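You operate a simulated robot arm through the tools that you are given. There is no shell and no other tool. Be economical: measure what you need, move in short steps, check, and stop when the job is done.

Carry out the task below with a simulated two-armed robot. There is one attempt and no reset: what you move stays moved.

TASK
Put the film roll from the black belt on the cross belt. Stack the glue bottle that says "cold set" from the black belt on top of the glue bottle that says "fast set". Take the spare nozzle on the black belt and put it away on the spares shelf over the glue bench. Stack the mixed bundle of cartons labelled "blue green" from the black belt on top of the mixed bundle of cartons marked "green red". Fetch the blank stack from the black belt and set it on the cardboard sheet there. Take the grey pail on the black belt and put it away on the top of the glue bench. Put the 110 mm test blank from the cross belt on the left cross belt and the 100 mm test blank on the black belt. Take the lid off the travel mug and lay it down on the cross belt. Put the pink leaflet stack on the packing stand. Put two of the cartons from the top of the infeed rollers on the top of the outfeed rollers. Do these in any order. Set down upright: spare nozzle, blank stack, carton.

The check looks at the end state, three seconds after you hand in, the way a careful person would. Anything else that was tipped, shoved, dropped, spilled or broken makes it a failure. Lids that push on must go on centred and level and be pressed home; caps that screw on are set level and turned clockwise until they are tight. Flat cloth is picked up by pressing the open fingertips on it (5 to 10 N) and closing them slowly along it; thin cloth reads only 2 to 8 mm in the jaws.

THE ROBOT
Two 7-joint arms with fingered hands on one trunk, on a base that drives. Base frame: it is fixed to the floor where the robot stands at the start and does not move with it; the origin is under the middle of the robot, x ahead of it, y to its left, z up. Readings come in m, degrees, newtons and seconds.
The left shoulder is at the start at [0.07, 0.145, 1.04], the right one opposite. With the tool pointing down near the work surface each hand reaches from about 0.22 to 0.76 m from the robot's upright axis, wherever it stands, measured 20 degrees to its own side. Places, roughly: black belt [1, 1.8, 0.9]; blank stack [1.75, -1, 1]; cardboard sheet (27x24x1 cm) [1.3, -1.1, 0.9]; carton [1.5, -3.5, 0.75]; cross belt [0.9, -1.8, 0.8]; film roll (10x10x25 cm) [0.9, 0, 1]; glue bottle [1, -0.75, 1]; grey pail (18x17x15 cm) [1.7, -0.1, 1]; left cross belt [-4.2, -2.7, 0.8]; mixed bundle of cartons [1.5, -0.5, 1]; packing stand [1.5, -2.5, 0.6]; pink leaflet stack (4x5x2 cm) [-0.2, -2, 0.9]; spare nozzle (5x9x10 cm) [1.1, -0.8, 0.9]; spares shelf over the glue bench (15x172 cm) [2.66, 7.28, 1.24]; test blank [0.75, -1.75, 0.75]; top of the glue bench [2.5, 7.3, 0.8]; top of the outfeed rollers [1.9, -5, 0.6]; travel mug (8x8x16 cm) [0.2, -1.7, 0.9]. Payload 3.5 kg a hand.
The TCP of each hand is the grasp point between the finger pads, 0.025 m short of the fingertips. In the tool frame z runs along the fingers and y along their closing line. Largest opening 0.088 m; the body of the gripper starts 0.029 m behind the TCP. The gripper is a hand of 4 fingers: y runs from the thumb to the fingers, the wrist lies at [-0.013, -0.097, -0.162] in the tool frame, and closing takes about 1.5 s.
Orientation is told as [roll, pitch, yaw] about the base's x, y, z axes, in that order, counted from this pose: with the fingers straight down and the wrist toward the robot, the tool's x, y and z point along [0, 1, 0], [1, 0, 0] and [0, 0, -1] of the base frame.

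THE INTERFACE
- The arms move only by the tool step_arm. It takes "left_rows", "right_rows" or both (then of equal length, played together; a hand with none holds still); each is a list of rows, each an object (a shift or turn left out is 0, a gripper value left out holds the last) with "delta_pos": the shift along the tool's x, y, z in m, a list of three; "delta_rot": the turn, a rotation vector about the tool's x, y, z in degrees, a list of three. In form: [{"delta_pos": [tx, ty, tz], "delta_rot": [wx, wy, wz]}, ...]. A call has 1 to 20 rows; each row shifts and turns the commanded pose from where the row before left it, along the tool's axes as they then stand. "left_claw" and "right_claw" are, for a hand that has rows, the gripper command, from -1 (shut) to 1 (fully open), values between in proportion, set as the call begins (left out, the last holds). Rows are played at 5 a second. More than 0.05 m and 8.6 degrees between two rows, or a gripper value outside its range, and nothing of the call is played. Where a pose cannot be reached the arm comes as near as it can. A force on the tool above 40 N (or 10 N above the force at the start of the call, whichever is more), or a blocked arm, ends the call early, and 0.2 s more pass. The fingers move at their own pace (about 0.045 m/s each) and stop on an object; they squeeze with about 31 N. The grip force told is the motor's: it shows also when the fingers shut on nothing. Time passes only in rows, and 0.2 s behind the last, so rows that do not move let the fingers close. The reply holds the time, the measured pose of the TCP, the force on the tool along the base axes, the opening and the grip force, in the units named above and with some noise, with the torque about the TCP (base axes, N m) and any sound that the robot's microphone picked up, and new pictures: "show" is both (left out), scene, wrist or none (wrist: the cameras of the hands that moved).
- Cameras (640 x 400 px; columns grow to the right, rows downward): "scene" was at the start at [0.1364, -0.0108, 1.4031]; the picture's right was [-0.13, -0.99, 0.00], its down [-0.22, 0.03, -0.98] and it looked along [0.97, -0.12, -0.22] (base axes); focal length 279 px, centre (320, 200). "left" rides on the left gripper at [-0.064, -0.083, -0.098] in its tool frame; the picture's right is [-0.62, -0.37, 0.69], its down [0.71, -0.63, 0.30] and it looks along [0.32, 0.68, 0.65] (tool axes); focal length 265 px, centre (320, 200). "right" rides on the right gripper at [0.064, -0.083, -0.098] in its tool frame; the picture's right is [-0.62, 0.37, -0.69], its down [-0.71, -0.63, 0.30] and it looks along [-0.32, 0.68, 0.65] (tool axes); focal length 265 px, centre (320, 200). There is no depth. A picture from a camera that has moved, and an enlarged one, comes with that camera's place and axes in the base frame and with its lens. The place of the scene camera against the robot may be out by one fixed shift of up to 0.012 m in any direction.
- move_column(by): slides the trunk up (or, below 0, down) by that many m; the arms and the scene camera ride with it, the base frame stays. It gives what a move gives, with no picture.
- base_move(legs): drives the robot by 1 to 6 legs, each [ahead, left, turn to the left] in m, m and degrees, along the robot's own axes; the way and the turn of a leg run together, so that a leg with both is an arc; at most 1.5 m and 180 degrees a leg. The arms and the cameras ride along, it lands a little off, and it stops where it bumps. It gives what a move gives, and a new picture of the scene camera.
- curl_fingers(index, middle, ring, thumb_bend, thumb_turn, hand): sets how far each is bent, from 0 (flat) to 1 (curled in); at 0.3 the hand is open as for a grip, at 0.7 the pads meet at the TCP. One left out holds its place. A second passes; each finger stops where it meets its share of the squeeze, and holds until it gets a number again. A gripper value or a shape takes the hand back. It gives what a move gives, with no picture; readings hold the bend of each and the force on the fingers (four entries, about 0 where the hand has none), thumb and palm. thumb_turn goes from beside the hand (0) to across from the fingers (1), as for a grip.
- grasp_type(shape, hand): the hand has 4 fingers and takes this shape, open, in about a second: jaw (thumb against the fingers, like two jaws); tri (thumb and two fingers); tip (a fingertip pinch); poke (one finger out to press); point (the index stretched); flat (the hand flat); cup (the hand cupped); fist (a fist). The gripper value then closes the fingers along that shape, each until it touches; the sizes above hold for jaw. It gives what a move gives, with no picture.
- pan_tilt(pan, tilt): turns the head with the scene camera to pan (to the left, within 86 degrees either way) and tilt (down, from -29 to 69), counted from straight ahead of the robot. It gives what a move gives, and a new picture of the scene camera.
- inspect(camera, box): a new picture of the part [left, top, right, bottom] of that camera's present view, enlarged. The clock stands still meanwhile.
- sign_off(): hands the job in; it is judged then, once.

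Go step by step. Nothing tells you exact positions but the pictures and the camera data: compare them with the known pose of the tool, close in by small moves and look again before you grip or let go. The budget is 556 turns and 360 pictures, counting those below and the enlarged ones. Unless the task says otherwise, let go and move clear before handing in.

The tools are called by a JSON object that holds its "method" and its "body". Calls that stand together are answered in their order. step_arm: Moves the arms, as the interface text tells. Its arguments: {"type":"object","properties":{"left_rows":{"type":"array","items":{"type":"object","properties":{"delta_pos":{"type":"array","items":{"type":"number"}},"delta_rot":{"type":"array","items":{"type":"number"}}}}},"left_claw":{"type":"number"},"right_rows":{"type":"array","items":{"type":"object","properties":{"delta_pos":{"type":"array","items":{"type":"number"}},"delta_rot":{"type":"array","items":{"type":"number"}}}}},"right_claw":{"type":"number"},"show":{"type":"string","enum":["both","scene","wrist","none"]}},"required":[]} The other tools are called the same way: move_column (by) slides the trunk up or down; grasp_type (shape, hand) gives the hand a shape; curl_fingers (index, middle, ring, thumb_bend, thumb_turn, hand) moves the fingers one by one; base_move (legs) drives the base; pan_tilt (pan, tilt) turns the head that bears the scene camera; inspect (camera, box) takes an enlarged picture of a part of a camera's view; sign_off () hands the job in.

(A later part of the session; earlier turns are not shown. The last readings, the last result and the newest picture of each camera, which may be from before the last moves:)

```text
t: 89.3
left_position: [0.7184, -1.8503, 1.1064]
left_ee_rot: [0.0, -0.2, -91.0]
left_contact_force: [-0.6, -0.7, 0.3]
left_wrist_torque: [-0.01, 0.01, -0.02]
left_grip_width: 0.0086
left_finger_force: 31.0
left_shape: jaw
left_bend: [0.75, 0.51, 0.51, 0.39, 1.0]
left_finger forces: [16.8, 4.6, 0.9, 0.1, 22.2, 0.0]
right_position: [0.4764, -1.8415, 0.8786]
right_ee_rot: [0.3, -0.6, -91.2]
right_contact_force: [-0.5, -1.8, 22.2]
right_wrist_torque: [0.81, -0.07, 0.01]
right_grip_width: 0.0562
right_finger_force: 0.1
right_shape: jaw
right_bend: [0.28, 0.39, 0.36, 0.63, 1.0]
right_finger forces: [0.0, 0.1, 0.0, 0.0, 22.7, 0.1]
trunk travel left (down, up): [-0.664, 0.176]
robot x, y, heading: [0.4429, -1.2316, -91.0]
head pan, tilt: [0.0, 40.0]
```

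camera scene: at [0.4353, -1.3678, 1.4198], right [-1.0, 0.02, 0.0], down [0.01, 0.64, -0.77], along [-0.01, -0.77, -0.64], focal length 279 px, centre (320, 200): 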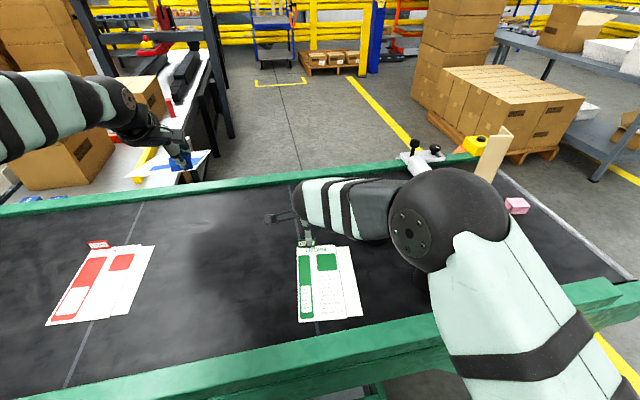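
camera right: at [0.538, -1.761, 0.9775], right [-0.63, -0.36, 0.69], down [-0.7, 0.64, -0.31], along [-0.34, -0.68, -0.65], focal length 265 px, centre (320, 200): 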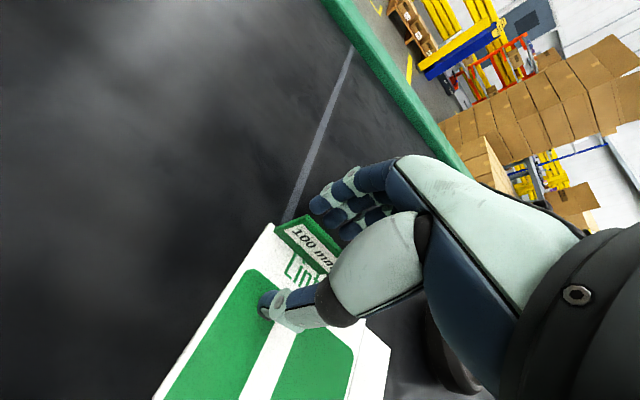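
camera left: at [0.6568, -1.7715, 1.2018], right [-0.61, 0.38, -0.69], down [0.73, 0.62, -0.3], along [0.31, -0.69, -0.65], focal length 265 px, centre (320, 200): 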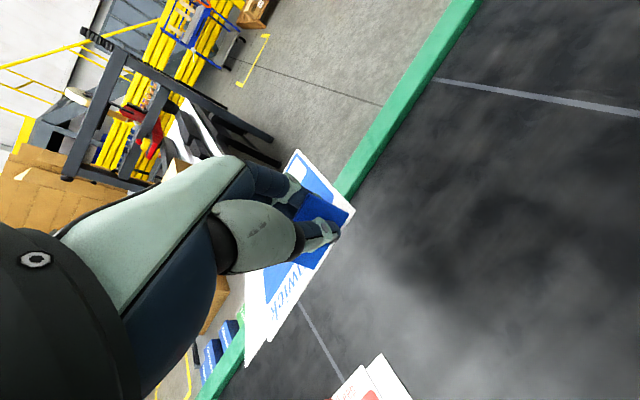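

{"method": "step_arm", "body": {"right_rows": [{"delta_pos": [0, 0, -0.002]}, {}, {}, {}, {}, {}, {}, {}, {}], "right_claw": -1, "show": "wrist"}}

```text
t: 91.3
left_position: [0.7176, -1.8512, 1.1065]
left_ee_rot: [0.1, -0.3, -91.1]
left_contact_force: [-0.2, 0.8, 0.3]
left_wrist_torque: [0.04, 0.01, -0.02]
left_grip_width: 0.0085
left_finger_force: 30.9
left_shape: jaw
left_bend: [0.75, 0.51, 0.51, 0.39, 1.0]
left_finger forces: [17.0, 4.7, 0.8, 0.1, 22.1, 0.0]
right_position: [0.4749, -1.8395, 0.8764]
right_ee_rot: [0.1, -0.2, -91.2]
right_contact_force: [-0.2, -3.4, 19.8]
right_wrist_torque: [0.02, 0.03, 0.07]
right_grip_width: 0.0089
right_finger_force: 30.9
right_shape: jaw
right_bend: [0.7, 0.7, 0.7, 0.81, 1.0]
right_finger forces: [18.3, 10.3, 2.6, 0.1, 39.6, 0.1]
trunk travel left (down, up): [-0.664, 0.176]
robot x, y, heading: [0.444, -1.2333, -90.8]
head pan, tilt: [0.0, 40.0]
camera right: at [0.5419, -1.7588, 0.9728], right [-0.63, -0.35, 0.69], down [-0.7, 0.64, -0.31], along [-0.34, -0.68, -0.65], focal length 265 px, centre (320, 200)
```

right: 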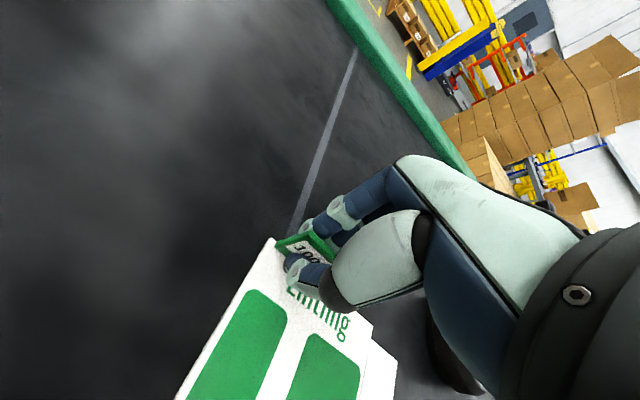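

Gripped 9 mm. Lift.

{"method": "step_arm", "body": {"right_rows": [{"delta_pos": [0, 0, -0.01]}, {"delta_pos": [0, 0, -0.03]}, {"delta_pos": [0, 0, -0.04]}, {"delta_pos": [0, 0, -0.04]}, {"delta_pos": [0, 0, -0.04]}]}}

```text
t: 92.5
left_position: [0.718, -1.8524, 1.1055]
left_ee_rot: [0.0, -0.1, -91.1]
left_contact_force: [-0.1, -0.2, 0.0]
left_wrist_torque: [0.02, 0.02, 0.01]
left_grip_width: 0.0087
left_finger_force: 30.8
left_shape: jaw
left_bend: [0.75, 0.51, 0.51, 0.39, 1.0]
left_finger forces: [16.8, 4.6, 0.9, 0.0, 22.1, 0.1]
right_position: [0.4655, -1.844, 1.0278]
right_ee_rot: [0.8, 1.1, -92.2]
right_contact_force: [-0.1, 0.3, -0.7]
right_wrist_torque: [-0.02, -0.03, 0.01]
right_grip_width: 0.0073
right_finger_force: 30.8
right_shape: jaw
right_bend: [0.7, 0.7, 0.7, 0.8, 1.0]
right_finger forces: [17.2, 5.4, 1.6, 0.1, 24.0, 0.0]
trunk travel left (down, up): [-0.664, 0.176]
robot x, y, heading: [0.4438, -1.2334, -90.9]
head pan, tilt: [0.0, 40.0]
camera scene: at [0.4348, -1.3658, 1.42], right [-1.0, 0.02, 0.0], down [0.01, 0.64, -0.77], along [-0.01, -0.77, -0.64], focal length 279 px, centre (320, 200)
camera right: at [0.5321, -1.7658, 1.1274], right [-0.64, -0.35, 0.68], down [-0.68, 0.66, -0.3], along [-0.34, -0.66, -0.67], focal length 265 px, centre (320, 200)
```

scene: 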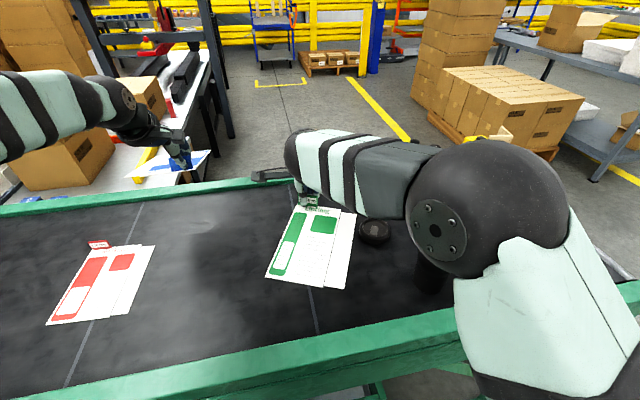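
right: 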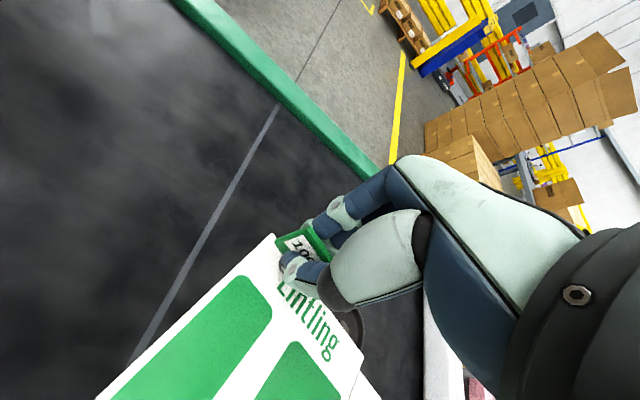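

Both blanks held. Raise the trunk and turn left to face the black belt.

{"method": "move_column", "body": {"by": 0.17}}

{"method": "base_move", "body": {"legs": [[-0.03, -0.04, 0], [0, 0, 91]]}}

{"method": "pan_tilt", "body": {"pan": -8, "tilt": 45}}

```text
t: 94.4
left_position: [0.718, -1.8547, 1.2742]
left_ee_rot: [0.0, 0.0, -91.1]
left_contact_force: [-0.7, -0.4, -0.8]
left_wrist_torque: [0.03, 0.03, 0.01]
left_grip_width: 0.0086
left_finger_force: 31.1
left_shape: jaw
left_bend: [0.75, 0.51, 0.51, 0.39, 1.0]
left_finger forces: [16.8, 4.6, 1.0, 0.0, 22.2, 0.1]
right_position: [0.4674, -1.8453, 1.2049]
right_ee_rot: [1.2, 0.5, -92.1]
right_contact_force: [0.0, 0.0, -0.8]
right_wrist_torque: [0.01, -0.02, 0.01]
right_grip_width: 0.0073
right_finger_force: 31.0
right_shape: jaw
right_bend: [0.7, 0.7, 0.7, 0.8, 1.0]
right_finger forces: [17.4, 5.3, 1.5, 0.0, 24.1, 0.0]
trunk travel left (down, up): [-0.834, 0.006]
robot x, y, heading: [0.4429, -1.2315, -90.7]
head pan, tilt: [0.0, 40.0]
```

```text
t: 99.1
left_position: [1.0297, -0.9364, 1.2738]
left_ee_rot: [0.0, 0.1, -2.0]
left_contact_force: [0.0, 0.2, -0.6]
left_wrist_torque: [0.01, 0.0, -0.04]
left_grip_width: 0.0086
left_finger_force: 31.5
left_shape: jaw
left_bend: [0.75, 0.51, 0.51, 0.39, 1.0]
left_finger forces: [16.5, 4.1, 0.8, 0.1, 20.4, 0.0]
right_position: [1.0176, -1.1871, 1.2083]
right_ee_rot: [1.3, 0.1, -2.9]
right_contact_force: [0.0, 0.7, -0.4]
right_wrist_torque: [0.01, -0.07, -0.01]
right_grip_width: 0.0074
right_finger_force: 31.0
right_shape: jaw
right_bend: [0.7, 0.7, 0.7, 0.8, 1.0]
right_finger forces: [16.9, 5.1, 1.3, 0.0, 23.6, 0.1]
trunk travel left (down, up): [-0.834, 0.006]
robot x, y, heading: [0.4072, -1.2005, -2.2]
head pan, tilt: [0.0, 40.0]
camera scene: at [0.5333, -1.2057, 1.5899], right [-0.03, -1.0, 0.0], down [-0.64, 0.02, -0.77], along [0.77, -0.02, -0.64], focal length 279 px, centre (320, 200)
```

scene: 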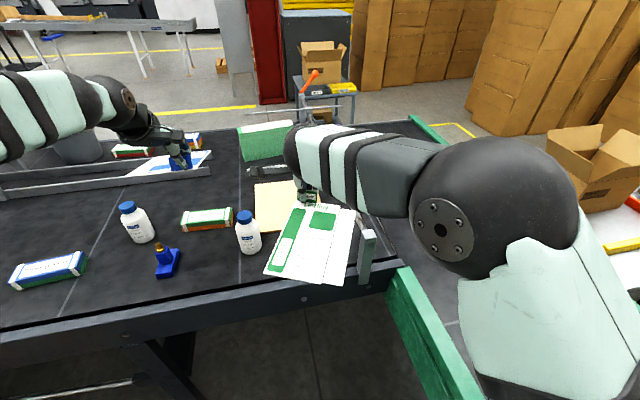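

```text
t: 99.8
left_position: [1.0297, -0.9361, 1.2743]
left_ee_rot: [0.0, -0.1, -2.0]
left_contact_force: [-0.1, 0.9, -0.6]
left_wrist_torque: [-0.04, 0.03, -0.01]
left_grip_width: 0.0086
left_finger_force: 31.0
left_shape: jaw
left_bend: [0.75, 0.51, 0.51, 0.39, 1.0]
left_finger forces: [16.6, 4.1, 0.7, 0.0, 20.3, 0.0]
right_position: [1.0179, -1.1882, 1.21]
right_ee_rot: [1.5, 0.1, -3.1]
right_contact_force: [1.3, 0.6, -1.4]
right_wrist_torque: [-0.02, -0.05, -0.04]
right_grip_width: 0.0074
right_finger_force: 31.4
right_shape: jaw
right_bend: [0.7, 0.7, 0.7, 0.8, 1.0]
right_finger forces: [16.9, 5.2, 1.4, 0.1, 23.6, 0.1]
trunk travel left (down, up): [-0.834, 0.006]
robot x, y, heading: [0.4042, -1.2006, -1.8]
head pan, tilt: [-8.0, 45.0]
camera scene: at [0.5283, -1.2163, 1.5827], right [-0.17, -0.99, 0.0], down [-0.7, 0.12, -0.71], along [0.7, -0.12, -0.71], focal length 279 px, centre (320, 200)
```

scene: 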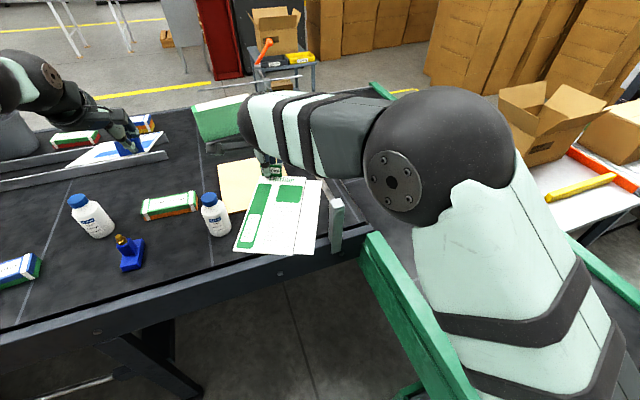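

The belts are skewed about 10°. I'll rotate the green blank 90° to lay it along the near edge strip, right of the bottle, after driving forward 0.15 m.

{"method": "base_move", "body": {"legs": [[0.15, 0, 2]]}}

{"method": "step_arm", "body": {"right_rows": [{"delta_rot": [0, 0, 8], "delta_pos": [-0.01, -0.01, 0]}, {"delta_rot": [0, 0, 8], "delta_pos": [-0.01, -0.01, 0]}, {"delta_rot": [0, 0, 8]}, {"delta_rot": [0, 0, 8]}, {"delta_rot": [0, 0, 8]}, {"delta_rot": [0, 0, 8]}, {"delta_rot": [0, 0, 8]}, {"delta_rot": [0, 0, 8]}, {"delta_rot": [0, 0, 8]}, {"delta_rot": [0, 0, 8]}]}}

```text
t: 101.2
left_position: [1.1669, -0.9176, 1.2769]
left_ee_rot: [0.1, -0.2, -0.1]
left_contact_force: [-1.0, 0.1, -0.3]
left_wrist_torque: [-0.01, -0.01, -0.02]
left_grip_width: 0.0081
left_finger_force: 31.1
left_shape: jaw
left_bend: [0.75, 0.51, 0.51, 0.39, 1.0]
left_finger forces: [16.6, 4.0, 0.8, 0.0, 20.3, 0.2]
right_position: [1.164, -1.1689, 1.2103]
right_ee_rot: [1.4, -0.1, -1.0]
right_contact_force: [-0.4, 0.6, -1.3]
right_wrist_torque: [0.01, -0.08, -0.01]
right_grip_width: 0.0074
right_finger_force: 30.6
right_shape: jaw
right_bend: [0.7, 0.7, 0.7, 0.8, 1.0]
right_finger forces: [17.1, 5.3, 1.3, 0.1, 23.7, 0.0]
trunk travel left (down, up): [-0.834, 0.006]
robot x, y, heading: [0.5505, -1.2029, 0.2]
head pan, tilt: [-8.0, 45.0]
camera scene: at [0.6743, -1.2145, 1.583], right [-0.14, -0.99, 0.0], down [-0.7, 0.1, -0.71], along [0.7, -0.1, -0.71], focal length 279 px, centre (320, 200)
```

scene: 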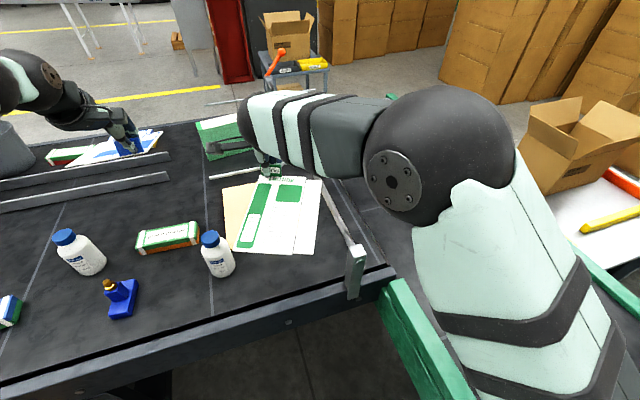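

```text
t: 103.4
left_position: [1.1694, -0.9176, 1.2741]
left_ee_rot: [0.0, -0.1, 0.0]
left_contact_force: [0.9, 0.3, -0.4]
left_wrist_torque: [-0.01, 0.01, 0.01]
left_grip_width: 0.0087
left_finger_force: 31.3
left_shape: jaw
left_bend: [0.75, 0.51, 0.51, 0.39, 1.0]
left_finger forces: [16.6, 4.1, 0.8, 0.0, 20.5, 0.0]
right_position: [1.0788, -1.2959, 1.1772]
right_ee_rot: [0.6, 3.7, -82.8]
right_contact_force: [-1.0, 0.7, -0.4]
right_wrist_torque: [-0.06, 0.0, 0.01]
right_grip_width: 0.0072
right_finger_force: 30.7
right_shape: jaw
right_bend: [0.7, 0.7, 0.7, 0.8, 1.0]
right_finger forces: [17.3, 5.3, 1.2, 0.0, 23.7, 0.1]
right hand out of reach, approached as far as the arm can: row 5, 6, 7, 8, 9, 10
trunk travel left (down, up): [-0.834, 0.006]
robot x, y, heading: [0.5574, -1.2088, 0.1]
head pan, tilt: [-8.0, 45.0]
camera scene: at [0.6783, -1.2149, 1.5826], right [-0.14, -0.99, 0.0], down [-0.7, 0.1, -0.71], along [0.7, -0.1, -0.71], focal length 279 px, centre (320, 200)
camera right: at [1.1322, -1.213, 1.2801], right [-0.57, -0.49, 0.66], down [-0.79, 0.56, -0.27], along [-0.23, -0.68, -0.7], focal length 265 px, centre (320, 200)
```

scene: 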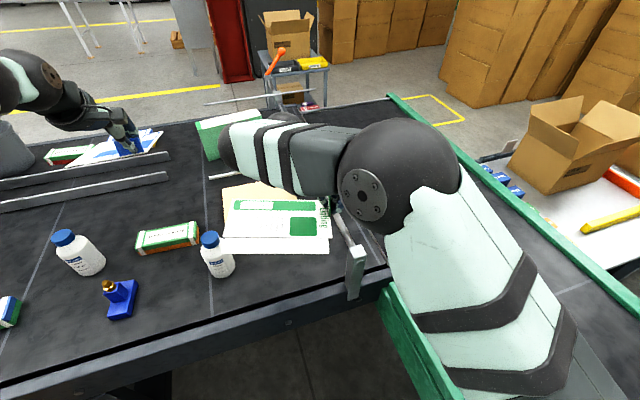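
right: 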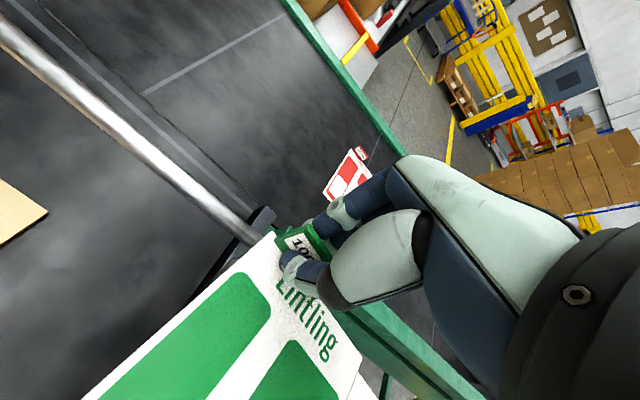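

I zoom to read the bottle labels from here.

{"method": "inspect", "body": {"camera": "scene", "box": [190, 225, 250, 285]}}

{"method": "inspect", "body": {"camera": "scene", "box": [40, 220, 120, 290]}}

{"method": "inspect", "body": {"camera": "scene", "box": [0, 120, 240, 330]}}

```text
6.67 times, centred on (220, 255) of scene
camera zoom: at [0.6783, -1.2149, 1.5826], right [-0.14, -0.99, 0.0], down [-0.7, 0.1, -0.71], along [0.7, -0.1, -0.71], focal length 1863 px, centre (987, -167)
```

zoom: 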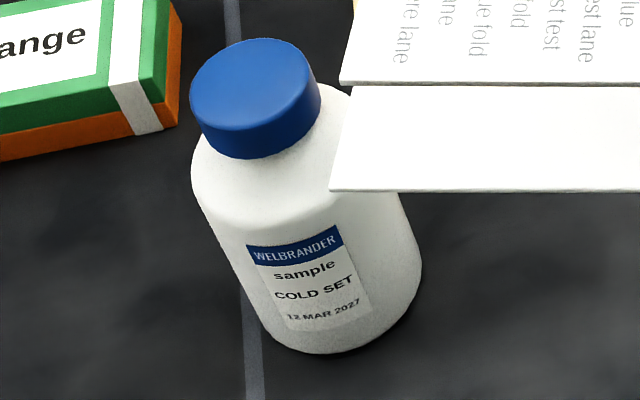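

```text
5.71 times, centred on (80, 255) of scene
camera zoom: at [0.6783, -1.2149, 1.5826], right [-0.14, -0.99, 0.0], down [-0.7, 0.1, -0.71], along [0.7, -0.1, -0.71], focal length 1597 px, centre (1691, -114)
```

zoom: 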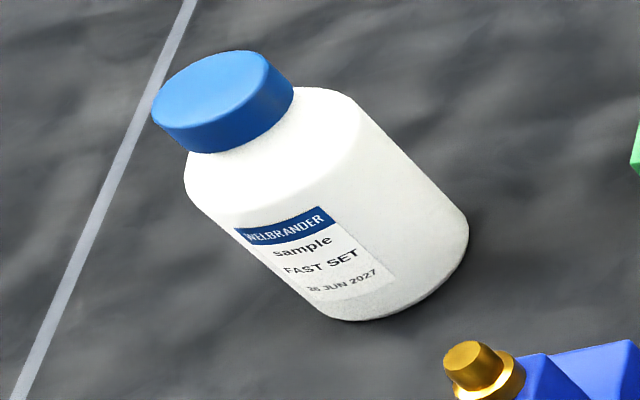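

```text
1.90 times, centred on (120, 225) of scene
camera zoom: at [0.6783, -1.2149, 1.5826], right [-0.14, -0.99, 0.0], down [-0.7, 0.1, -0.71], along [0.7, -0.1, -0.71], focal length 532 px, centre (701, 152)
```

zoom: 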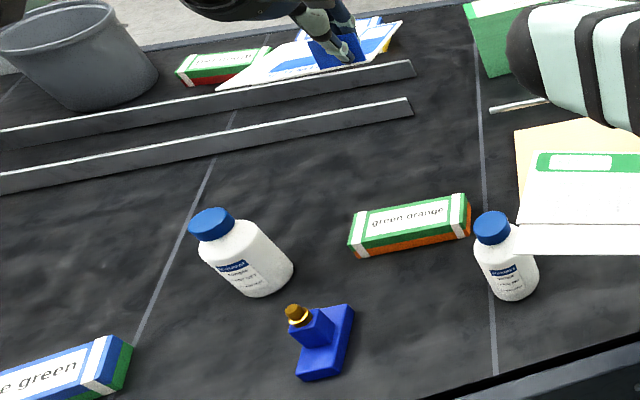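

Cold set is the right bottle, fast set the middle one. There's no comfortable free spot for green while both hands are full; I'll deliver the blue blank to the left cross belt first. Restore the right hand and back off.

{"method": "step_arm", "body": {"right_rows": [{"delta_rot": [0, 0, -8], "delta_pos": [0, -0.02, -0.02]}, {"delta_rot": [0, 0, -8], "delta_pos": [0, -0.02, -0.02]}, {"delta_rot": [0, 0, -8], "delta_pos": [0, -0.02, 0]}, {"delta_rot": [0, 0, -8], "delta_pos": [0, -0.02, 0]}, {"delta_rot": [0, 0, -8], "delta_pos": [0, -0.02, 0]}, {"delta_rot": [0, 0, -8], "delta_pos": [0, -0.02, 0]}, {"delta_rot": [0, 0, -8], "delta_pos": [0, -0.02, 0]}, {"delta_rot": [0, 0, -8], "delta_pos": [0, -0.02, 0]}, {"delta_rot": [0, 0, -8], "delta_pos": [0, -0.02, 0]}, {"delta_rot": [0, 0, -8], "delta_pos": [0, -0.02, 0]}], "left_rows": [{"delta_pos": [0, -0.03, 0]}, {"delta_pos": [0, -0.03, 0]}, {"delta_pos": [0, -0.03, 0]}, {"delta_pos": [0, -0.03, 0]}, {}, {}, {}, {}, {}, {}]}}

```text
t: 104.0
left_position: [1.1058, -0.9172, 1.2767]
left_ee_rot: [0.0, -0.1, 0.0]
left_contact_force: [-0.3, -0.1, -0.5]
left_wrist_torque: [0.0, 0.06, 0.0]
left_grip_width: 0.0083
left_finger_force: 30.6
left_shape: jaw
left_bend: [0.75, 0.51, 0.51, 0.39, 1.0]
left_finger forces: [16.9, 4.2, 0.8, 0.1, 20.7, 0.1]
right_position: [1.0529, -1.2573, 1.1346]
right_ee_rot: [-8.8, 6.4, -66.8]
right_contact_force: [1.1, 0.7, -0.4]
right_wrist_torque: [-0.03, -0.03, -0.02]
right_grip_width: 0.0073
right_finger_force: 31.2
right_shape: jaw
right_bend: [0.7, 0.7, 0.7, 0.8, 1.0]
right_finger forces: [17.5, 5.2, 1.0, 0.1, 23.8, 0.0]
trunk travel left (down, up): [-0.834, 0.006]
robot x, y, heading: [0.5579, -1.2071, -0.0]
head pan, tilt: [-8.0, 45.0]
stopped in row 3 (right hand): the arm was blocked; the commanded pose is now the measured one
camera scene: at [0.6759, -1.2138, 1.5828], right [-0.14, -0.99, 0.0], down [-0.7, 0.1, -0.71], along [0.7, -0.1, -0.71], focal length 279 px, centre (320, 200)
camera right: at [1.0957, -1.1607, 1.2297], right [-0.29, -0.62, 0.73], down [-0.95, 0.3, -0.12], along [-0.15, -0.73, -0.67], focal length 265 px, centre (320, 200)
camera left: at [1.0229, -0.982, 1.3744], right [-0.37, -0.62, -0.69], down [-0.63, 0.71, -0.31], along [0.68, 0.33, -0.65], focal length 265 px, centre (320, 200)
```

scene: 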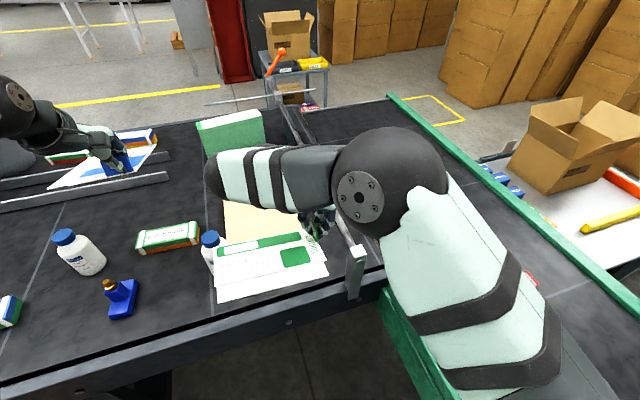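
right: 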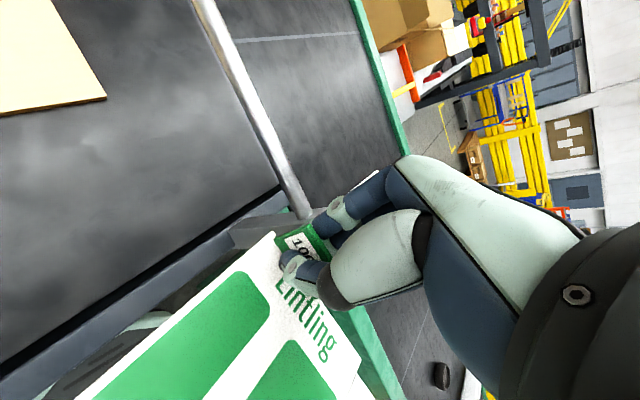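
left: 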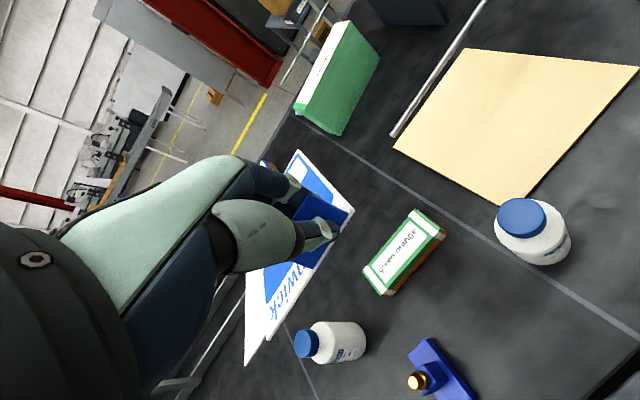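

{"method": "step_arm", "body": {"right_rows": [{"delta_pos": [0, 0, -0.03]}, {"delta_pos": [0, 0, -0.03]}, {"delta_pos": [0, -0.02, -0.02]}, {"delta_pos": [0, -0.02, 0]}], "show": "scene"}}

```text
t: 105.1
left_position: [1.1077, -0.9168, 1.2745]
left_ee_rot: [0.0, 0.0, 0.1]
left_contact_force: [0.2, -0.3, 0.4]
left_wrist_torque: [0.0, 0.04, -0.01]
left_grip_width: 0.0085
left_finger_force: 30.8
left_shape: jaw
left_bend: [0.75, 0.51, 0.51, 0.39, 1.0]
left_finger forces: [16.9, 4.2, 1.0, 0.0, 20.8, 0.0]
right_position: [1.0231, -1.2661, 1.143]
right_ee_rot: [-17.2, 11.2, -70.2]
right_contact_force: [-0.2, 0.1, 0.5]
right_wrist_torque: [-0.05, -0.03, 0.05]
right_grip_width: 0.0069
right_finger_force: 30.9
right_shape: jaw
right_bend: [0.7, 0.7, 0.7, 0.8, 1.0]
right_finger forces: [17.7, 5.2, 0.9, 0.1, 23.6, 0.0]
right hand out of reach, approached as far as the arm can: row 2, 3, 4
trunk travel left (down, up): [-0.834, 0.006]
robot x, y, heading: [0.5522, -1.2038, -0.0]
head pan, tilt: [-8.0, 45.0]
stopped in row 4 (right hand): the arm was blocked; the commanded pose is now the measured one
camera scene: at [0.6782, -1.2136, 1.5826], right [-0.14, -0.99, 0.0], down [-0.7, 0.1, -0.71], along [0.7, -0.1, -0.71], focal length 279 px, centre (320, 200)
```

scene: 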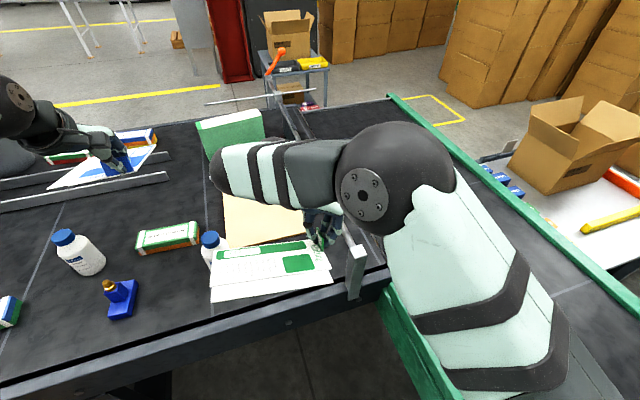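

{"method": "step_arm", "body": {"right_rows": [{"delta_rot": [0, 0, -6]}, {"delta_rot": [0, 0, -6]}, {"delta_rot": [0, 0, -6]}], "show": "none"}}

```text
t: 105.9
left_position: [1.1063, -0.9185, 1.2752]
left_ee_rot: [0.1, -0.1, 0.0]
left_contact_force: [-1.0, -0.4, 0.0]
left_wrist_torque: [-0.03, 0.01, 0.03]
left_grip_width: 0.0084
left_finger_force: 31.9
left_shape: jaw
left_bend: [0.75, 0.51, 0.51, 0.39, 1.0]
left_finger forces: [16.9, 4.3, 0.9, 0.0, 20.6, 0.1]
right_position: [1.0222, -1.2648, 1.1433]
right_ee_rot: [-13.1, 15.6, -51.8]
right_contact_force: [0.5, 0.7, -0.5]
right_wrist_torque: [-0.03, -0.04, 0.02]
right_grip_width: 0.0074
right_finger_force: 31.2
right_shape: jaw
right_bend: [0.7, 0.7, 0.7, 0.8, 1.0]
right_finger forces: [17.9, 5.1, 0.7, 0.0, 23.6, 0.1]
trunk travel left (down, up): [-0.834, 0.006]
robot x, y, heading: [0.5515, -1.2059, 0.3]
head pan, tilt: [-8.0, 45.0]
```

Good, rotation works. Continue unwinding yaw.

{"method": "step_arm", "body": {"right_rows": [{"delta_rot": [0, 0, -7]}, {"delta_rot": [0, 0, -7]}, {"delta_rot": [0, 0, -7]}, {"delta_rot": [0, 0, -7]}, {"delta_rot": [0, 0, -7]}, {"delta_rot": [0, 0, -7]}, {"delta_rot": [0, 0, -7]}], "show": "none"}}

```text
t: 107.5
left_position: [1.1071, -0.9192, 1.2761]
left_ee_rot: [0.1, -0.2, 0.1]
left_contact_force: [-0.4, -0.3, -0.9]
left_wrist_torque: [0.0, 0.01, 0.0]
left_grip_width: 0.0088
left_finger_force: 31.2
left_shape: jaw
left_bend: [0.75, 0.51, 0.51, 0.39, 1.0]
left_finger forces: [17.0, 4.2, 0.9, 0.1, 20.7, 0.0]
right_position: [1.0217, -1.2641, 1.143]
right_ee_rot: [3.7, 19.9, -0.5]
right_contact_force: [-0.9, -0.1, -0.4]
right_wrist_torque: [-0.02, -0.04, -0.02]
right_grip_width: 0.0072
right_finger_force: 31.2
right_shape: jaw
right_bend: [0.7, 0.7, 0.7, 0.8, 1.0]
right_finger forces: [17.5, 5.3, 1.1, 0.1, 23.6, 0.1]
trunk travel left (down, up): [-0.834, 0.006]
robot x, y, heading: [0.5534, -1.2074, 0.2]
head pan, tilt: [-8.0, 45.0]
```

{"method": "step_arm", "body": {"right_rows": [{"delta_rot": [-7, -1.2, 0], "delta_pos": [0, -0.01, -0.025]}, {"delta_rot": [-7, -1.2, 0], "delta_pos": [0, -0.02, -0.025]}, {"delta_rot": [-6, -1.2, 0], "delta_pos": [0, -0.02, -0.025]}, {"delta_pos": [0, -0.02, -0.02]}, {"delta_pos": [0, -0.03, 0]}, {"delta_pos": [0, -0.03, 0]}], "show": "scene"}}

```text
t: 108.9
left_position: [1.1058, -0.9174, 1.2764]
left_ee_rot: [0.1, -0.1, 0.1]
left_contact_force: [0.1, -0.1, -0.1]
left_wrist_torque: [-0.02, 0.03, -0.03]
left_grip_width: 0.0085
left_finger_force: 31.0
left_shape: jaw
left_bend: [0.75, 0.51, 0.51, 0.39, 1.0]
left_finger forces: [16.9, 4.2, 0.9, 0.1, 20.8, 0.0]
right_position: [0.9083, -1.2648, 1.246]
right_ee_rot: [-0.1, -0.2, -1.2]
right_contact_force: [0.5, 0.0, -0.8]
right_wrist_torque: [0.0, -0.06, 0.02]
right_grip_width: 0.007
right_finger_force: 31.6
right_shape: jaw
right_bend: [0.7, 0.7, 0.7, 0.8, 1.0]
right_finger forces: [17.6, 5.2, 0.8, 0.0, 23.6, 0.0]
trunk travel left (down, up): [-0.834, 0.006]
robot x, y, heading: [0.5497, -1.209, 0.2]
head pan, tilt: [-8.0, 45.0]
camera scene: at [0.6767, -1.2149, 1.5828], right [-0.14, -0.99, 0.0], down [-0.7, 0.1, -0.71], along [0.7, -0.1, -0.71], focal length 279 px, centre (320, 200)
```

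scene: 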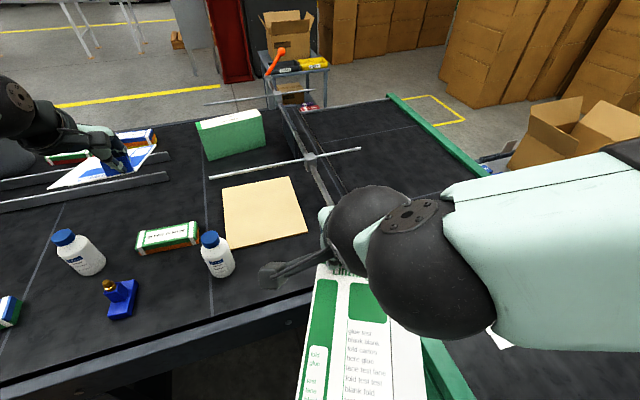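

Back away and drive toward the left line.

{"method": "base_move", "body": {"legs": [[-1.2, 0, 0], [0, 0, -170], [1.3, 0, 0]]}}

{"method": "pan_tilt", "body": {"pan": 15, "tilt": 15}}

```text
t: 128.0
left_position: [-2.4118, -1.7539, 1.2767]
left_ee_rot: [0.0, -0.2, -171.9]
left_contact_force: [-0.7, 0.2, -0.2]
left_wrist_torque: [0.04, -0.02, 0.03]
left_grip_width: 0.0083
left_finger_force: 31.1
left_shape: jaw
left_bend: [0.75, 0.51, 0.51, 0.4, 1.0]
left_finger forces: [17.4, 3.6, 0.7, 0.0, 18.4, 0.0]
right_position: [-2.2638, -1.3856, 1.2443]
right_ee_rot: [0.0, -0.1, -173.1]
right_contact_force: [0.3, 0.7, 0.2]
right_wrist_torque: [-0.01, 0.06, 0.0]
right_grip_width: 0.0074
right_finger_force: 30.9
right_shape: jaw
right_bend: [0.7, 0.7, 0.7, 0.8, 1.0]
right_finger forces: [17.5, 5.1, 0.6, 0.0, 23.3, 0.1]
trunk travel left (down, up): [-0.834, 0.006]
robot x, y, heading: [-1.9038, -1.391, -171.8]
head pan, tilt: [-8.0, 45.0]
camera scene: at [-2.0412, -1.3999, 1.5827], right [0.0, 1.0, 0.0], down [0.71, 0.0, -0.71], along [-0.71, 0.0, -0.71], focal length 279 px, centre (320, 200)
```

scene: 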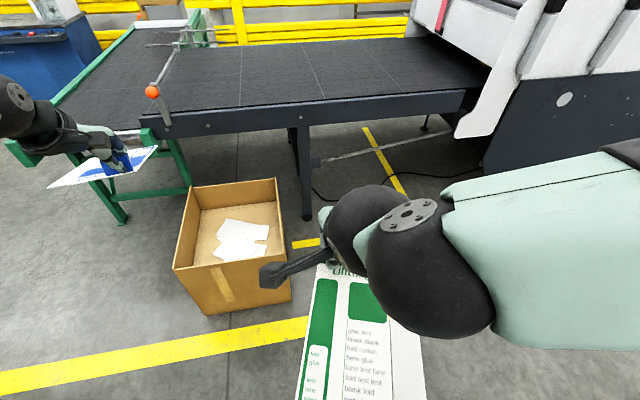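

```text
t: 128.9
left_position: [-2.4127, -1.7544, 1.2766]
left_ee_rot: [0.1, -0.1, -171.9]
left_contact_force: [-0.7, 0.3, -0.7]
left_wrist_torque: [0.02, -0.08, 0.01]
left_grip_width: 0.0084
left_finger_force: 31.2
left_shape: jaw
left_bend: [0.75, 0.51, 0.51, 0.4, 1.0]
left_finger forces: [17.4, 3.6, 0.7, 0.0, 18.4, 0.1]
right_position: [-2.2656, -1.385, 1.2452]
right_ee_rot: [-0.1, -0.2, -173.1]
right_contact_force: [0.1, 0.9, -0.6]
right_wrist_torque: [-0.01, 0.03, 0.01]
right_grip_width: 0.0071
right_finger_force: 31.0
right_shape: jaw
right_bend: [0.7, 0.7, 0.7, 0.8, 1.0]
right_finger forces: [17.4, 5.1, 0.7, 0.1, 23.3, 0.1]
trunk travel left (down, up): [-0.834, 0.006]
robot x, y, heading: [-1.91, -1.3933, -171.8]
head pan, tilt: [15.0, 15.0]
camera scene: at [-2.0468, -1.4365, 1.6294], right [-0.39, 0.92, 0.0], down [0.24, 0.1, -0.97], along [-0.89, -0.38, -0.26], focal length 279 px, centre (320, 200)
```

scene: 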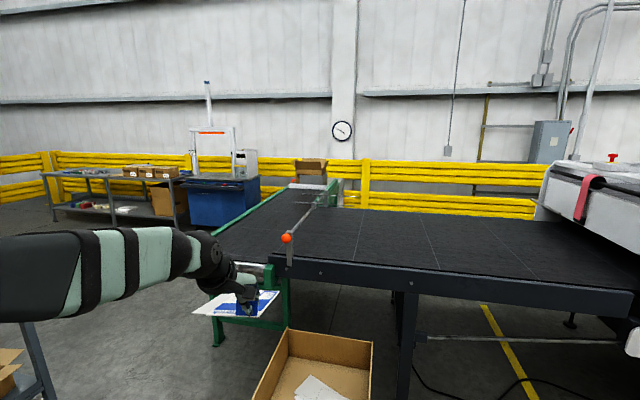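

I see the left cross belt with empty surface. Approach its near end, avoiding the floor box.

{"method": "base_move", "body": {"legs": [[0, 1.15, 0], [0.7, 0, 0], [0, 0, -8]]}}

{"method": "pan_tilt", "body": {"pan": 5, "tilt": 40}}

```text
t: 138.8
left_position: [-2.9666, -2.9418, 1.2751]
left_ee_rot: [-0.1, 0.0, -178.6]
left_contact_force: [-0.4, 0.2, -0.5]
left_wrist_torque: [0.07, -0.04, -0.02]
left_grip_width: 0.0087
left_finger_force: 31.5
left_shape: jaw
left_bend: [0.75, 0.51, 0.51, 0.4, 1.0]
left_finger forces: [17.5, 3.7, 0.7, 0.0, 18.4, 0.0]
right_position: [-2.7756, -2.5936, 1.2459]
right_ee_rot: [-0.1, -0.1, -180.1]
right_contact_force: [0.0, -0.3, 0.6]
right_wrist_torque: [-0.01, 0.01, 0.0]
right_grip_width: 0.0067
right_finger_force: 31.2
right_shape: jaw
right_bend: [0.7, 0.7, 0.7, 0.8, 1.0]
right_finger forces: [17.5, 5.1, 0.7, 0.0, 23.3, 0.0]
trunk travel left (down, up): [-0.834, 0.006]
robot x, y, heading: [-2.4227, -2.6401, -178.6]
head pan, tilt: [15.0, 15.0]
camera scene: at [-2.5651, -2.6714, 1.6295], right [-0.28, 0.96, 0.0], down [0.25, 0.07, -0.97], along [-0.93, -0.27, -0.26], focal length 279 px, centre (320, 200)
```

scene: 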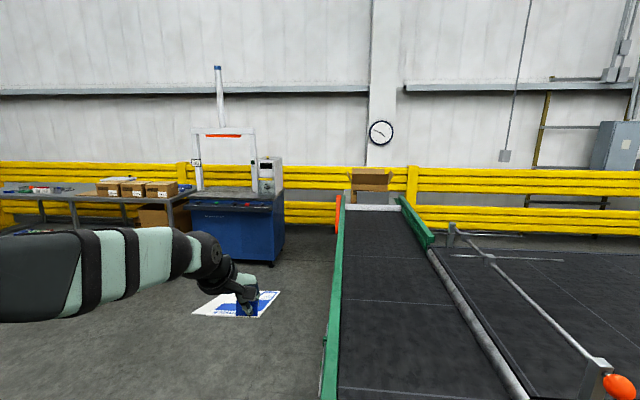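

```text
t: 139.7
left_position: [-2.9677, -2.94, 1.2758]
left_ee_rot: [0.1, 0.0, -178.8]
left_contact_force: [0.6, 0.8, -0.8]
left_wrist_torque: [0.02, -0.02, 0.02]
left_grip_width: 0.0086
left_finger_force: 31.1
left_shape: jaw
left_bend: [0.75, 0.51, 0.51, 0.4, 1.0]
left_finger forces: [17.4, 3.8, 0.6, 0.1, 18.6, 0.0]
right_position: [-2.7772, -2.5906, 1.2444]
right_ee_rot: [-0.1, -0.2, -180.0]
right_contact_force: [-0.3, 0.2, -0.3]
right_wrist_torque: [0.01, 0.05, -0.02]
right_grip_width: 0.0071
right_finger_force: 31.2
right_shape: jaw
right_bend: [0.7, 0.7, 0.7, 0.8, 1.0]
right_finger forces: [17.4, 5.1, 0.7, 0.0, 23.2, 0.0]
trunk travel left (down, up): [-0.834, 0.006]
robot x, y, heading: [-2.4197, -2.6409, -178.6]
head pan, tilt: [5.0, 40.0]
camera scene: at [-2.5616, -2.6514, 1.5899], right [-0.11, 0.99, 0.0], down [0.64, 0.07, -0.77], along [-0.76, -0.08, -0.64], focal length 279 px, centre (320, 200)
```

scene: 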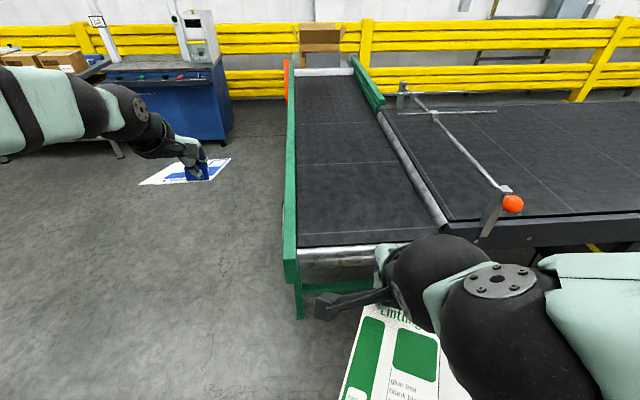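

Drive forward, and reposition: right hand outward, left hand inward over the left cross belt.

{"method": "base_move", "body": {"legs": [[0.38, -0.08, -1.4]]}}

{"method": "step_arm", "body": {"right_rows": [{"delta_pos": [-0.04, 0, 0]}, {"delta_pos": [-0.04, 0, 0]}, {"delta_pos": [-0.04, 0, 0]}, {"delta_pos": [-0.04, 0, 0]}, {}, {}, {}, {}], "left_rows": [{}, {}, {"delta_pos": [-0.04, 0, 0]}, {"delta_pos": [-0.04, 0, 0]}, {"delta_pos": [-0.04, 0.02, 0]}, {"delta_pos": [-0.04, 0.02, 0]}, {"delta_pos": [-0.04, 0.02, 0]}, {"delta_pos": [-0.04, 0.01, 0]}], "show": "none"}}

{"method": "move_column", "body": {"by": -0.2}}

{"method": "pan_tilt", "body": {"pan": 5, "tilt": 45}}

```text
t: 142.2
left_position: [-3.355, -2.8568, 1.2759]
left_ee_rot: [0.0, -0.2, -179.6]
left_contact_force: [0.5, -0.4, 0.5]
left_wrist_torque: [0.02, -0.03, 0.03]
left_grip_width: 0.0085
left_finger_force: 31.2
left_shape: jaw
left_bend: [0.75, 0.51, 0.51, 0.4, 1.0]
left_finger forces: [17.4, 3.7, 0.7, 0.0, 18.5, 0.1]
right_position: [-3.1589, -2.5104, 1.2456]
right_ee_rot: [-0.1, -0.2, 179.0]
right_contact_force: [-0.1, -0.2, -0.7]
right_wrist_torque: [-0.04, 0.05, 0.0]
right_grip_width: 0.0065
right_finger_force: 30.7
right_shape: jaw
right_bend: [0.7, 0.7, 0.7, 0.8, 1.0]
right_finger forces: [17.4, 5.1, 0.7, 0.0, 23.3, 0.1]
trunk travel left (down, up): [-0.834, 0.006]
robot x, y, heading: [-2.8055, -2.5684, -179.7]
head pan, tilt: [5.0, 40.0]
camera scene: at [-2.9431, -2.5754, 1.5902], right [-0.09, 1.0, 0.0], down [0.64, 0.06, -0.77], along [-0.76, -0.07, -0.64], focal length 279 px, centre (320, 200)
```

scene: 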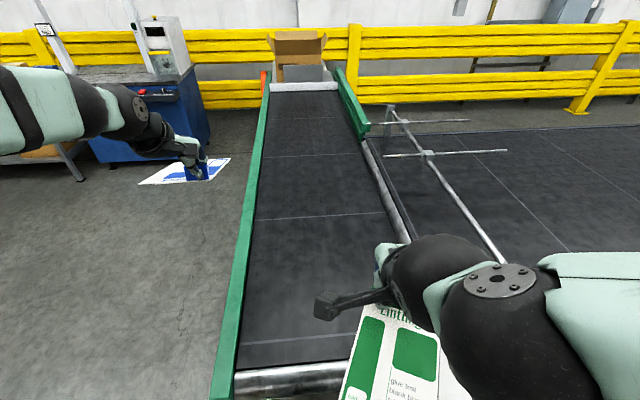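

```text
t: 144.0
left_position: [-3.4302, -2.6107, 1.2772]
left_ee_rot: [0.1, 0.1, -179.7]
left_contact_force: [-0.7, 0.2, -1.2]
left_wrist_torque: [0.06, -0.05, -0.02]
left_grip_width: 0.0083
left_finger_force: 31.2
left_shape: jaw
left_bend: [0.75, 0.51, 0.51, 0.4, 1.0]
left_finger forces: [17.4, 3.9, 0.8, 0.0, 18.8, 0.0]
right_position: [-3.1647, -2.347, 1.2493]
right_ee_rot: [0.0, 0.1, 179.0]
right_contact_force: [0.4, -0.5, -0.3]
right_wrist_torque: [-0.01, 0.02, -0.01]
right_grip_width: 0.0069
right_finger_force: 31.2
right_shape: jaw
right_bend: [0.7, 0.7, 0.7, 0.8, 1.0]
right_finger forces: [17.4, 5.1, 0.7, 0.0, 23.4, 0.1]
right hand out of reach, approached as far as the arm can: row 3
trunk travel left (down, up): [-0.834, 0.006]
robot x, y, heading: [-2.8061, -2.5671, -179.9]
head pan, tilt: [5.0, 40.0]
```

```text
t: 146.2
left_position: [-3.4295, -2.615, 1.0784]
left_ee_rot: [0.1, 0.0, -179.7]
left_contact_force: [0.2, -0.2, -0.1]
left_wrist_torque: [0.02, 0.0, -0.02]
left_grip_width: 0.0087
left_finger_force: 30.9
left_shape: jaw
left_bend: [0.75, 0.51, 0.51, 0.4, 1.0]
left_finger forces: [17.4, 3.8, 0.8, 0.1, 18.7, 0.0]
right_position: [-3.1643, -2.3498, 1.0484]
right_ee_rot: [-0.1, 0.0, 178.9]
right_contact_force: [-0.3, -0.7, -1.2]
right_wrist_torque: [-0.03, 0.01, -0.01]
right_grip_width: 0.0071
right_finger_force: 31.0
right_shape: jaw
right_bend: [0.7, 0.7, 0.7, 0.8, 1.0]
right_finger forces: [17.5, 5.0, 0.6, 0.1, 23.3, 0.1]
trunk travel left (down, up): [-0.634, 0.206]
robot x, y, heading: [-2.8034, -2.5668, -179.7]
head pan, tilt: [5.0, 40.0]
```

```text
t: 146.8
left_position: [-3.4299, -2.6148, 1.0776]
left_ee_rot: [0.0, 0.0, -179.7]
left_contact_force: [0.3, 0.4, -0.5]
left_wrist_torque: [0.0, 0.0, 0.02]
left_grip_width: 0.0083
left_finger_force: 31.0
left_shape: jaw
left_bend: [0.75, 0.51, 0.51, 0.4, 1.0]
left_finger forces: [17.4, 3.9, 0.9, 0.0, 18.8, 0.1]
right_position: [-3.1641, -2.3489, 1.0492]
right_ee_rot: [-0.2, 0.0, 179.0]
right_contact_force: [1.6, 0.5, -0.2]
right_wrist_torque: [-0.02, 0.04, 0.0]
right_grip_width: 0.007
right_finger_force: 31.3
right_shape: jaw
right_bend: [0.7, 0.7, 0.7, 0.8, 1.0]
right_finger forces: [17.3, 5.1, 0.8, 0.0, 23.3, 0.0]
trunk travel left (down, up): [-0.634, 0.206]
robot x, y, heading: [-2.8083, -2.5714, -179.6]
head pan, tilt: [5.0, 45.0]
camera scene: at [-2.942, -2.5744, 1.3827], right [-0.09, 1.0, 0.0], down [0.7, 0.07, -0.71], along [-0.7, -0.07, -0.71], focal length 279 px, centre (320, 200)
```

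scene: 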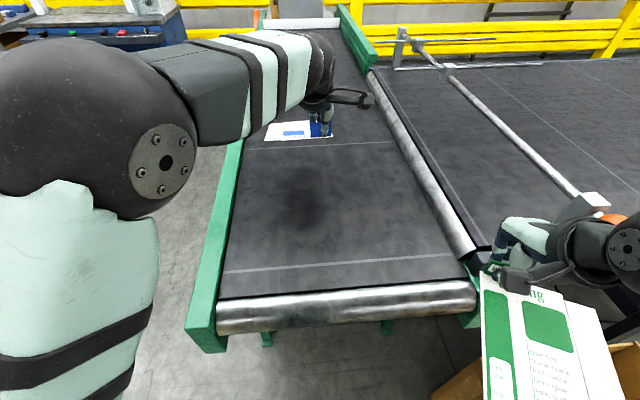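

{"method": "step_arm", "body": {"left_rows": [{"delta_pos": [0, 0, 0.045]}, {"delta_pos": [0, 0, 0.045]}, {"delta_pos": [0, 0, 0.045]}, {"delta_pos": [0, 0, 0.03]}, {"delta_pos": [0, 0, 0.015]}], "show": "wrist"}}

```text
t: 148.0
left_position: [-3.4277, -2.6143, 0.8957]
left_ee_rot: [-0.1, -0.1, -179.7]
left_contact_force: [1.2, -0.4, 0.5]
left_wrist_torque: [0.01, 0.14, -0.04]
left_grip_width: 0.0088
left_finger_force: 31.3
left_shape: jaw
left_bend: [0.75, 0.51, 0.51, 0.4, 1.0]
left_finger forces: [19.7, 5.2, 0.4, 0.0, 20.3, 0.0]
right_position: [-3.1632, -2.3509, 1.0497]
right_ee_rot: [-0.1, 0.0, 179.0]
right_contact_force: [-0.3, -1.0, -0.1]
right_wrist_torque: [-0.02, 0.04, 0.0]
right_grip_width: 0.0069
right_finger_force: 30.4
right_shape: jaw
right_bend: [0.7, 0.7, 0.7, 0.8, 1.0]
right_finger forces: [17.4, 5.0, 0.7, 0.0, 23.3, 0.0]
trunk travel left (down, up): [-0.634, 0.206]
robot x, y, heading: [-2.807, -2.5691, -180.0]
head pan, tilt: [5.0, 45.0]
camera left: at [-3.3443, -2.5494, 0.9948], right [0.36, 0.62, -0.69], down [0.63, -0.71, -0.3], along [-0.68, -0.33, -0.65], focal length 265 px, centre (320, 200)
```

left: 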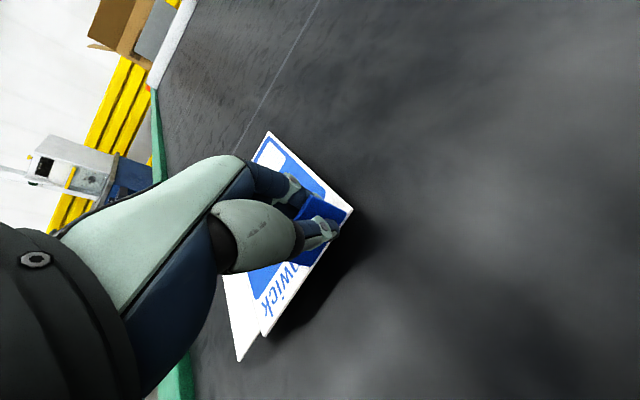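

{"method": "step_arm", "body": {"left_rows": [{"delta_pos": [0, 0, 0.004]}, {"delta_pos": [0, 0, 0.004]}, {"delta_pos": [0, 0, 0.004]}, {"delta_pos": [0, 0, 0.003]}], "show": "none"}}

```text
t: 149.0
left_position: [-3.4277, -2.6157, 0.881]
left_ee_rot: [0.1, -0.1, -179.7]
left_contact_force: [1.0, 0.3, 0.8]
left_wrist_torque: [-0.02, 0.18, -0.03]
left_grip_width: 0.0086
left_finger_force: 31.8
left_shape: jaw
left_bend: [0.75, 0.51, 0.51, 0.4, 1.0]
left_finger forces: [18.6, 5.0, 0.5, 0.0, 21.5, 0.0]
right_position: [-3.1636, -2.349, 1.0507]
right_ee_rot: [-0.1, -0.1, 179.0]
right_contact_force: [-0.2, -0.3, -0.3]
right_wrist_torque: [0.0, 0.07, -0.03]
right_grip_width: 0.007
right_finger_force: 31.3
right_shape: jaw
right_bend: [0.7, 0.7, 0.7, 0.8, 1.0]
right_finger forces: [17.4, 5.1, 0.7, 0.0, 23.4, 0.0]
trunk travel left (down, up): [-0.634, 0.206]
robot x, y, heading: [-2.8053, -2.565, -180.1]
head pan, tilt: [5.0, 45.0]
```

Touching slightly; two more millimetres-steps, then open.

{"method": "step_arm", "body": {"left_rows": [{"delta_pos": [0, 0, 0.003]}, {"delta_pos": [0, 0, 0.003]}], "show": "none"}}

{"method": "step_arm", "body": {"left_rows": [{}, {}, {}, {}, {}], "left_claw": 0.3, "show": "wrist"}}

```text
t: 149.6
left_position: [-3.4289, -2.6138, 0.8771]
left_ee_rot: [0.1, -0.2, -179.7]
left_contact_force: [0.7, -0.2, 0.2]
left_wrist_torque: [-0.06, 0.2, 0.02]
left_grip_width: 0.0087
left_finger_force: 30.5
left_shape: jaw
left_bend: [0.75, 0.51, 0.51, 0.4, 1.0]
left_finger forces: [19.4, 5.0, 0.3, 0.0, 21.6, 0.0]
right_position: [-3.1633, -2.3497, 1.0491]
right_ee_rot: [0.0, -0.1, 179.0]
right_contact_force: [0.6, -0.4, 0.6]
right_wrist_torque: [0.04, 0.05, 0.01]
right_grip_width: 0.0069
right_finger_force: 30.9
right_shape: jaw
right_bend: [0.7, 0.7, 0.7, 0.8, 1.0]
right_finger forces: [17.4, 5.0, 0.7, 0.0, 23.3, 0.1]
trunk travel left (down, up): [-0.634, 0.206]
robot x, y, heading: [-2.7991, -2.5695, -179.6]
head pan, tilt: [5.0, 45.0]
```

```text
t: 150.8
left_position: [-3.4281, -2.6139, 0.8786]
left_ee_rot: [0.0, -0.3, -179.6]
left_contact_force: [1.3, -0.2, 8.3]
left_wrist_torque: [-0.04, 0.16, 0.01]
left_grip_width: 0.0562
left_finger_force: 0.1
left_shape: jaw
left_bend: [0.28, 0.39, 0.36, 0.62, 1.0]
left_finger forces: [3.8, 3.5, 0.1, 0.0, 0.1, 0.1]
right_position: [-3.163, -2.3498, 1.0496]
right_ee_rot: [-0.2, -0.1, 179.0]
right_contact_force: [0.3, 0.5, -0.6]
right_wrist_torque: [0.0, 0.03, 0.02]
right_grip_width: 0.007
right_finger_force: 30.9
right_shape: jaw
right_bend: [0.7, 0.7, 0.7, 0.8, 1.0]
right_finger forces: [17.4, 5.0, 0.7, 0.1, 23.3, 0.0]
trunk travel left (down, up): [-0.634, 0.206]
robot x, y, heading: [-2.8031, -2.5676, -179.9]
head pan, tilt: [5.0, 45.0]
camera left: at [-3.3445, -2.5497, 0.9765], right [0.36, 0.62, -0.69], down [0.63, -0.71, -0.31], along [-0.68, -0.33, -0.65], focal length 265 px, centre (320, 200)
```

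left: 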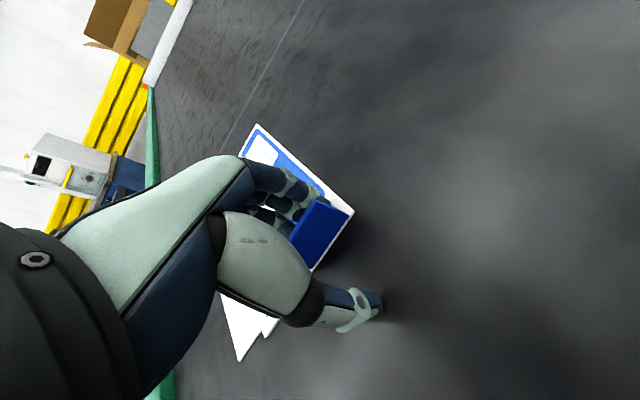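

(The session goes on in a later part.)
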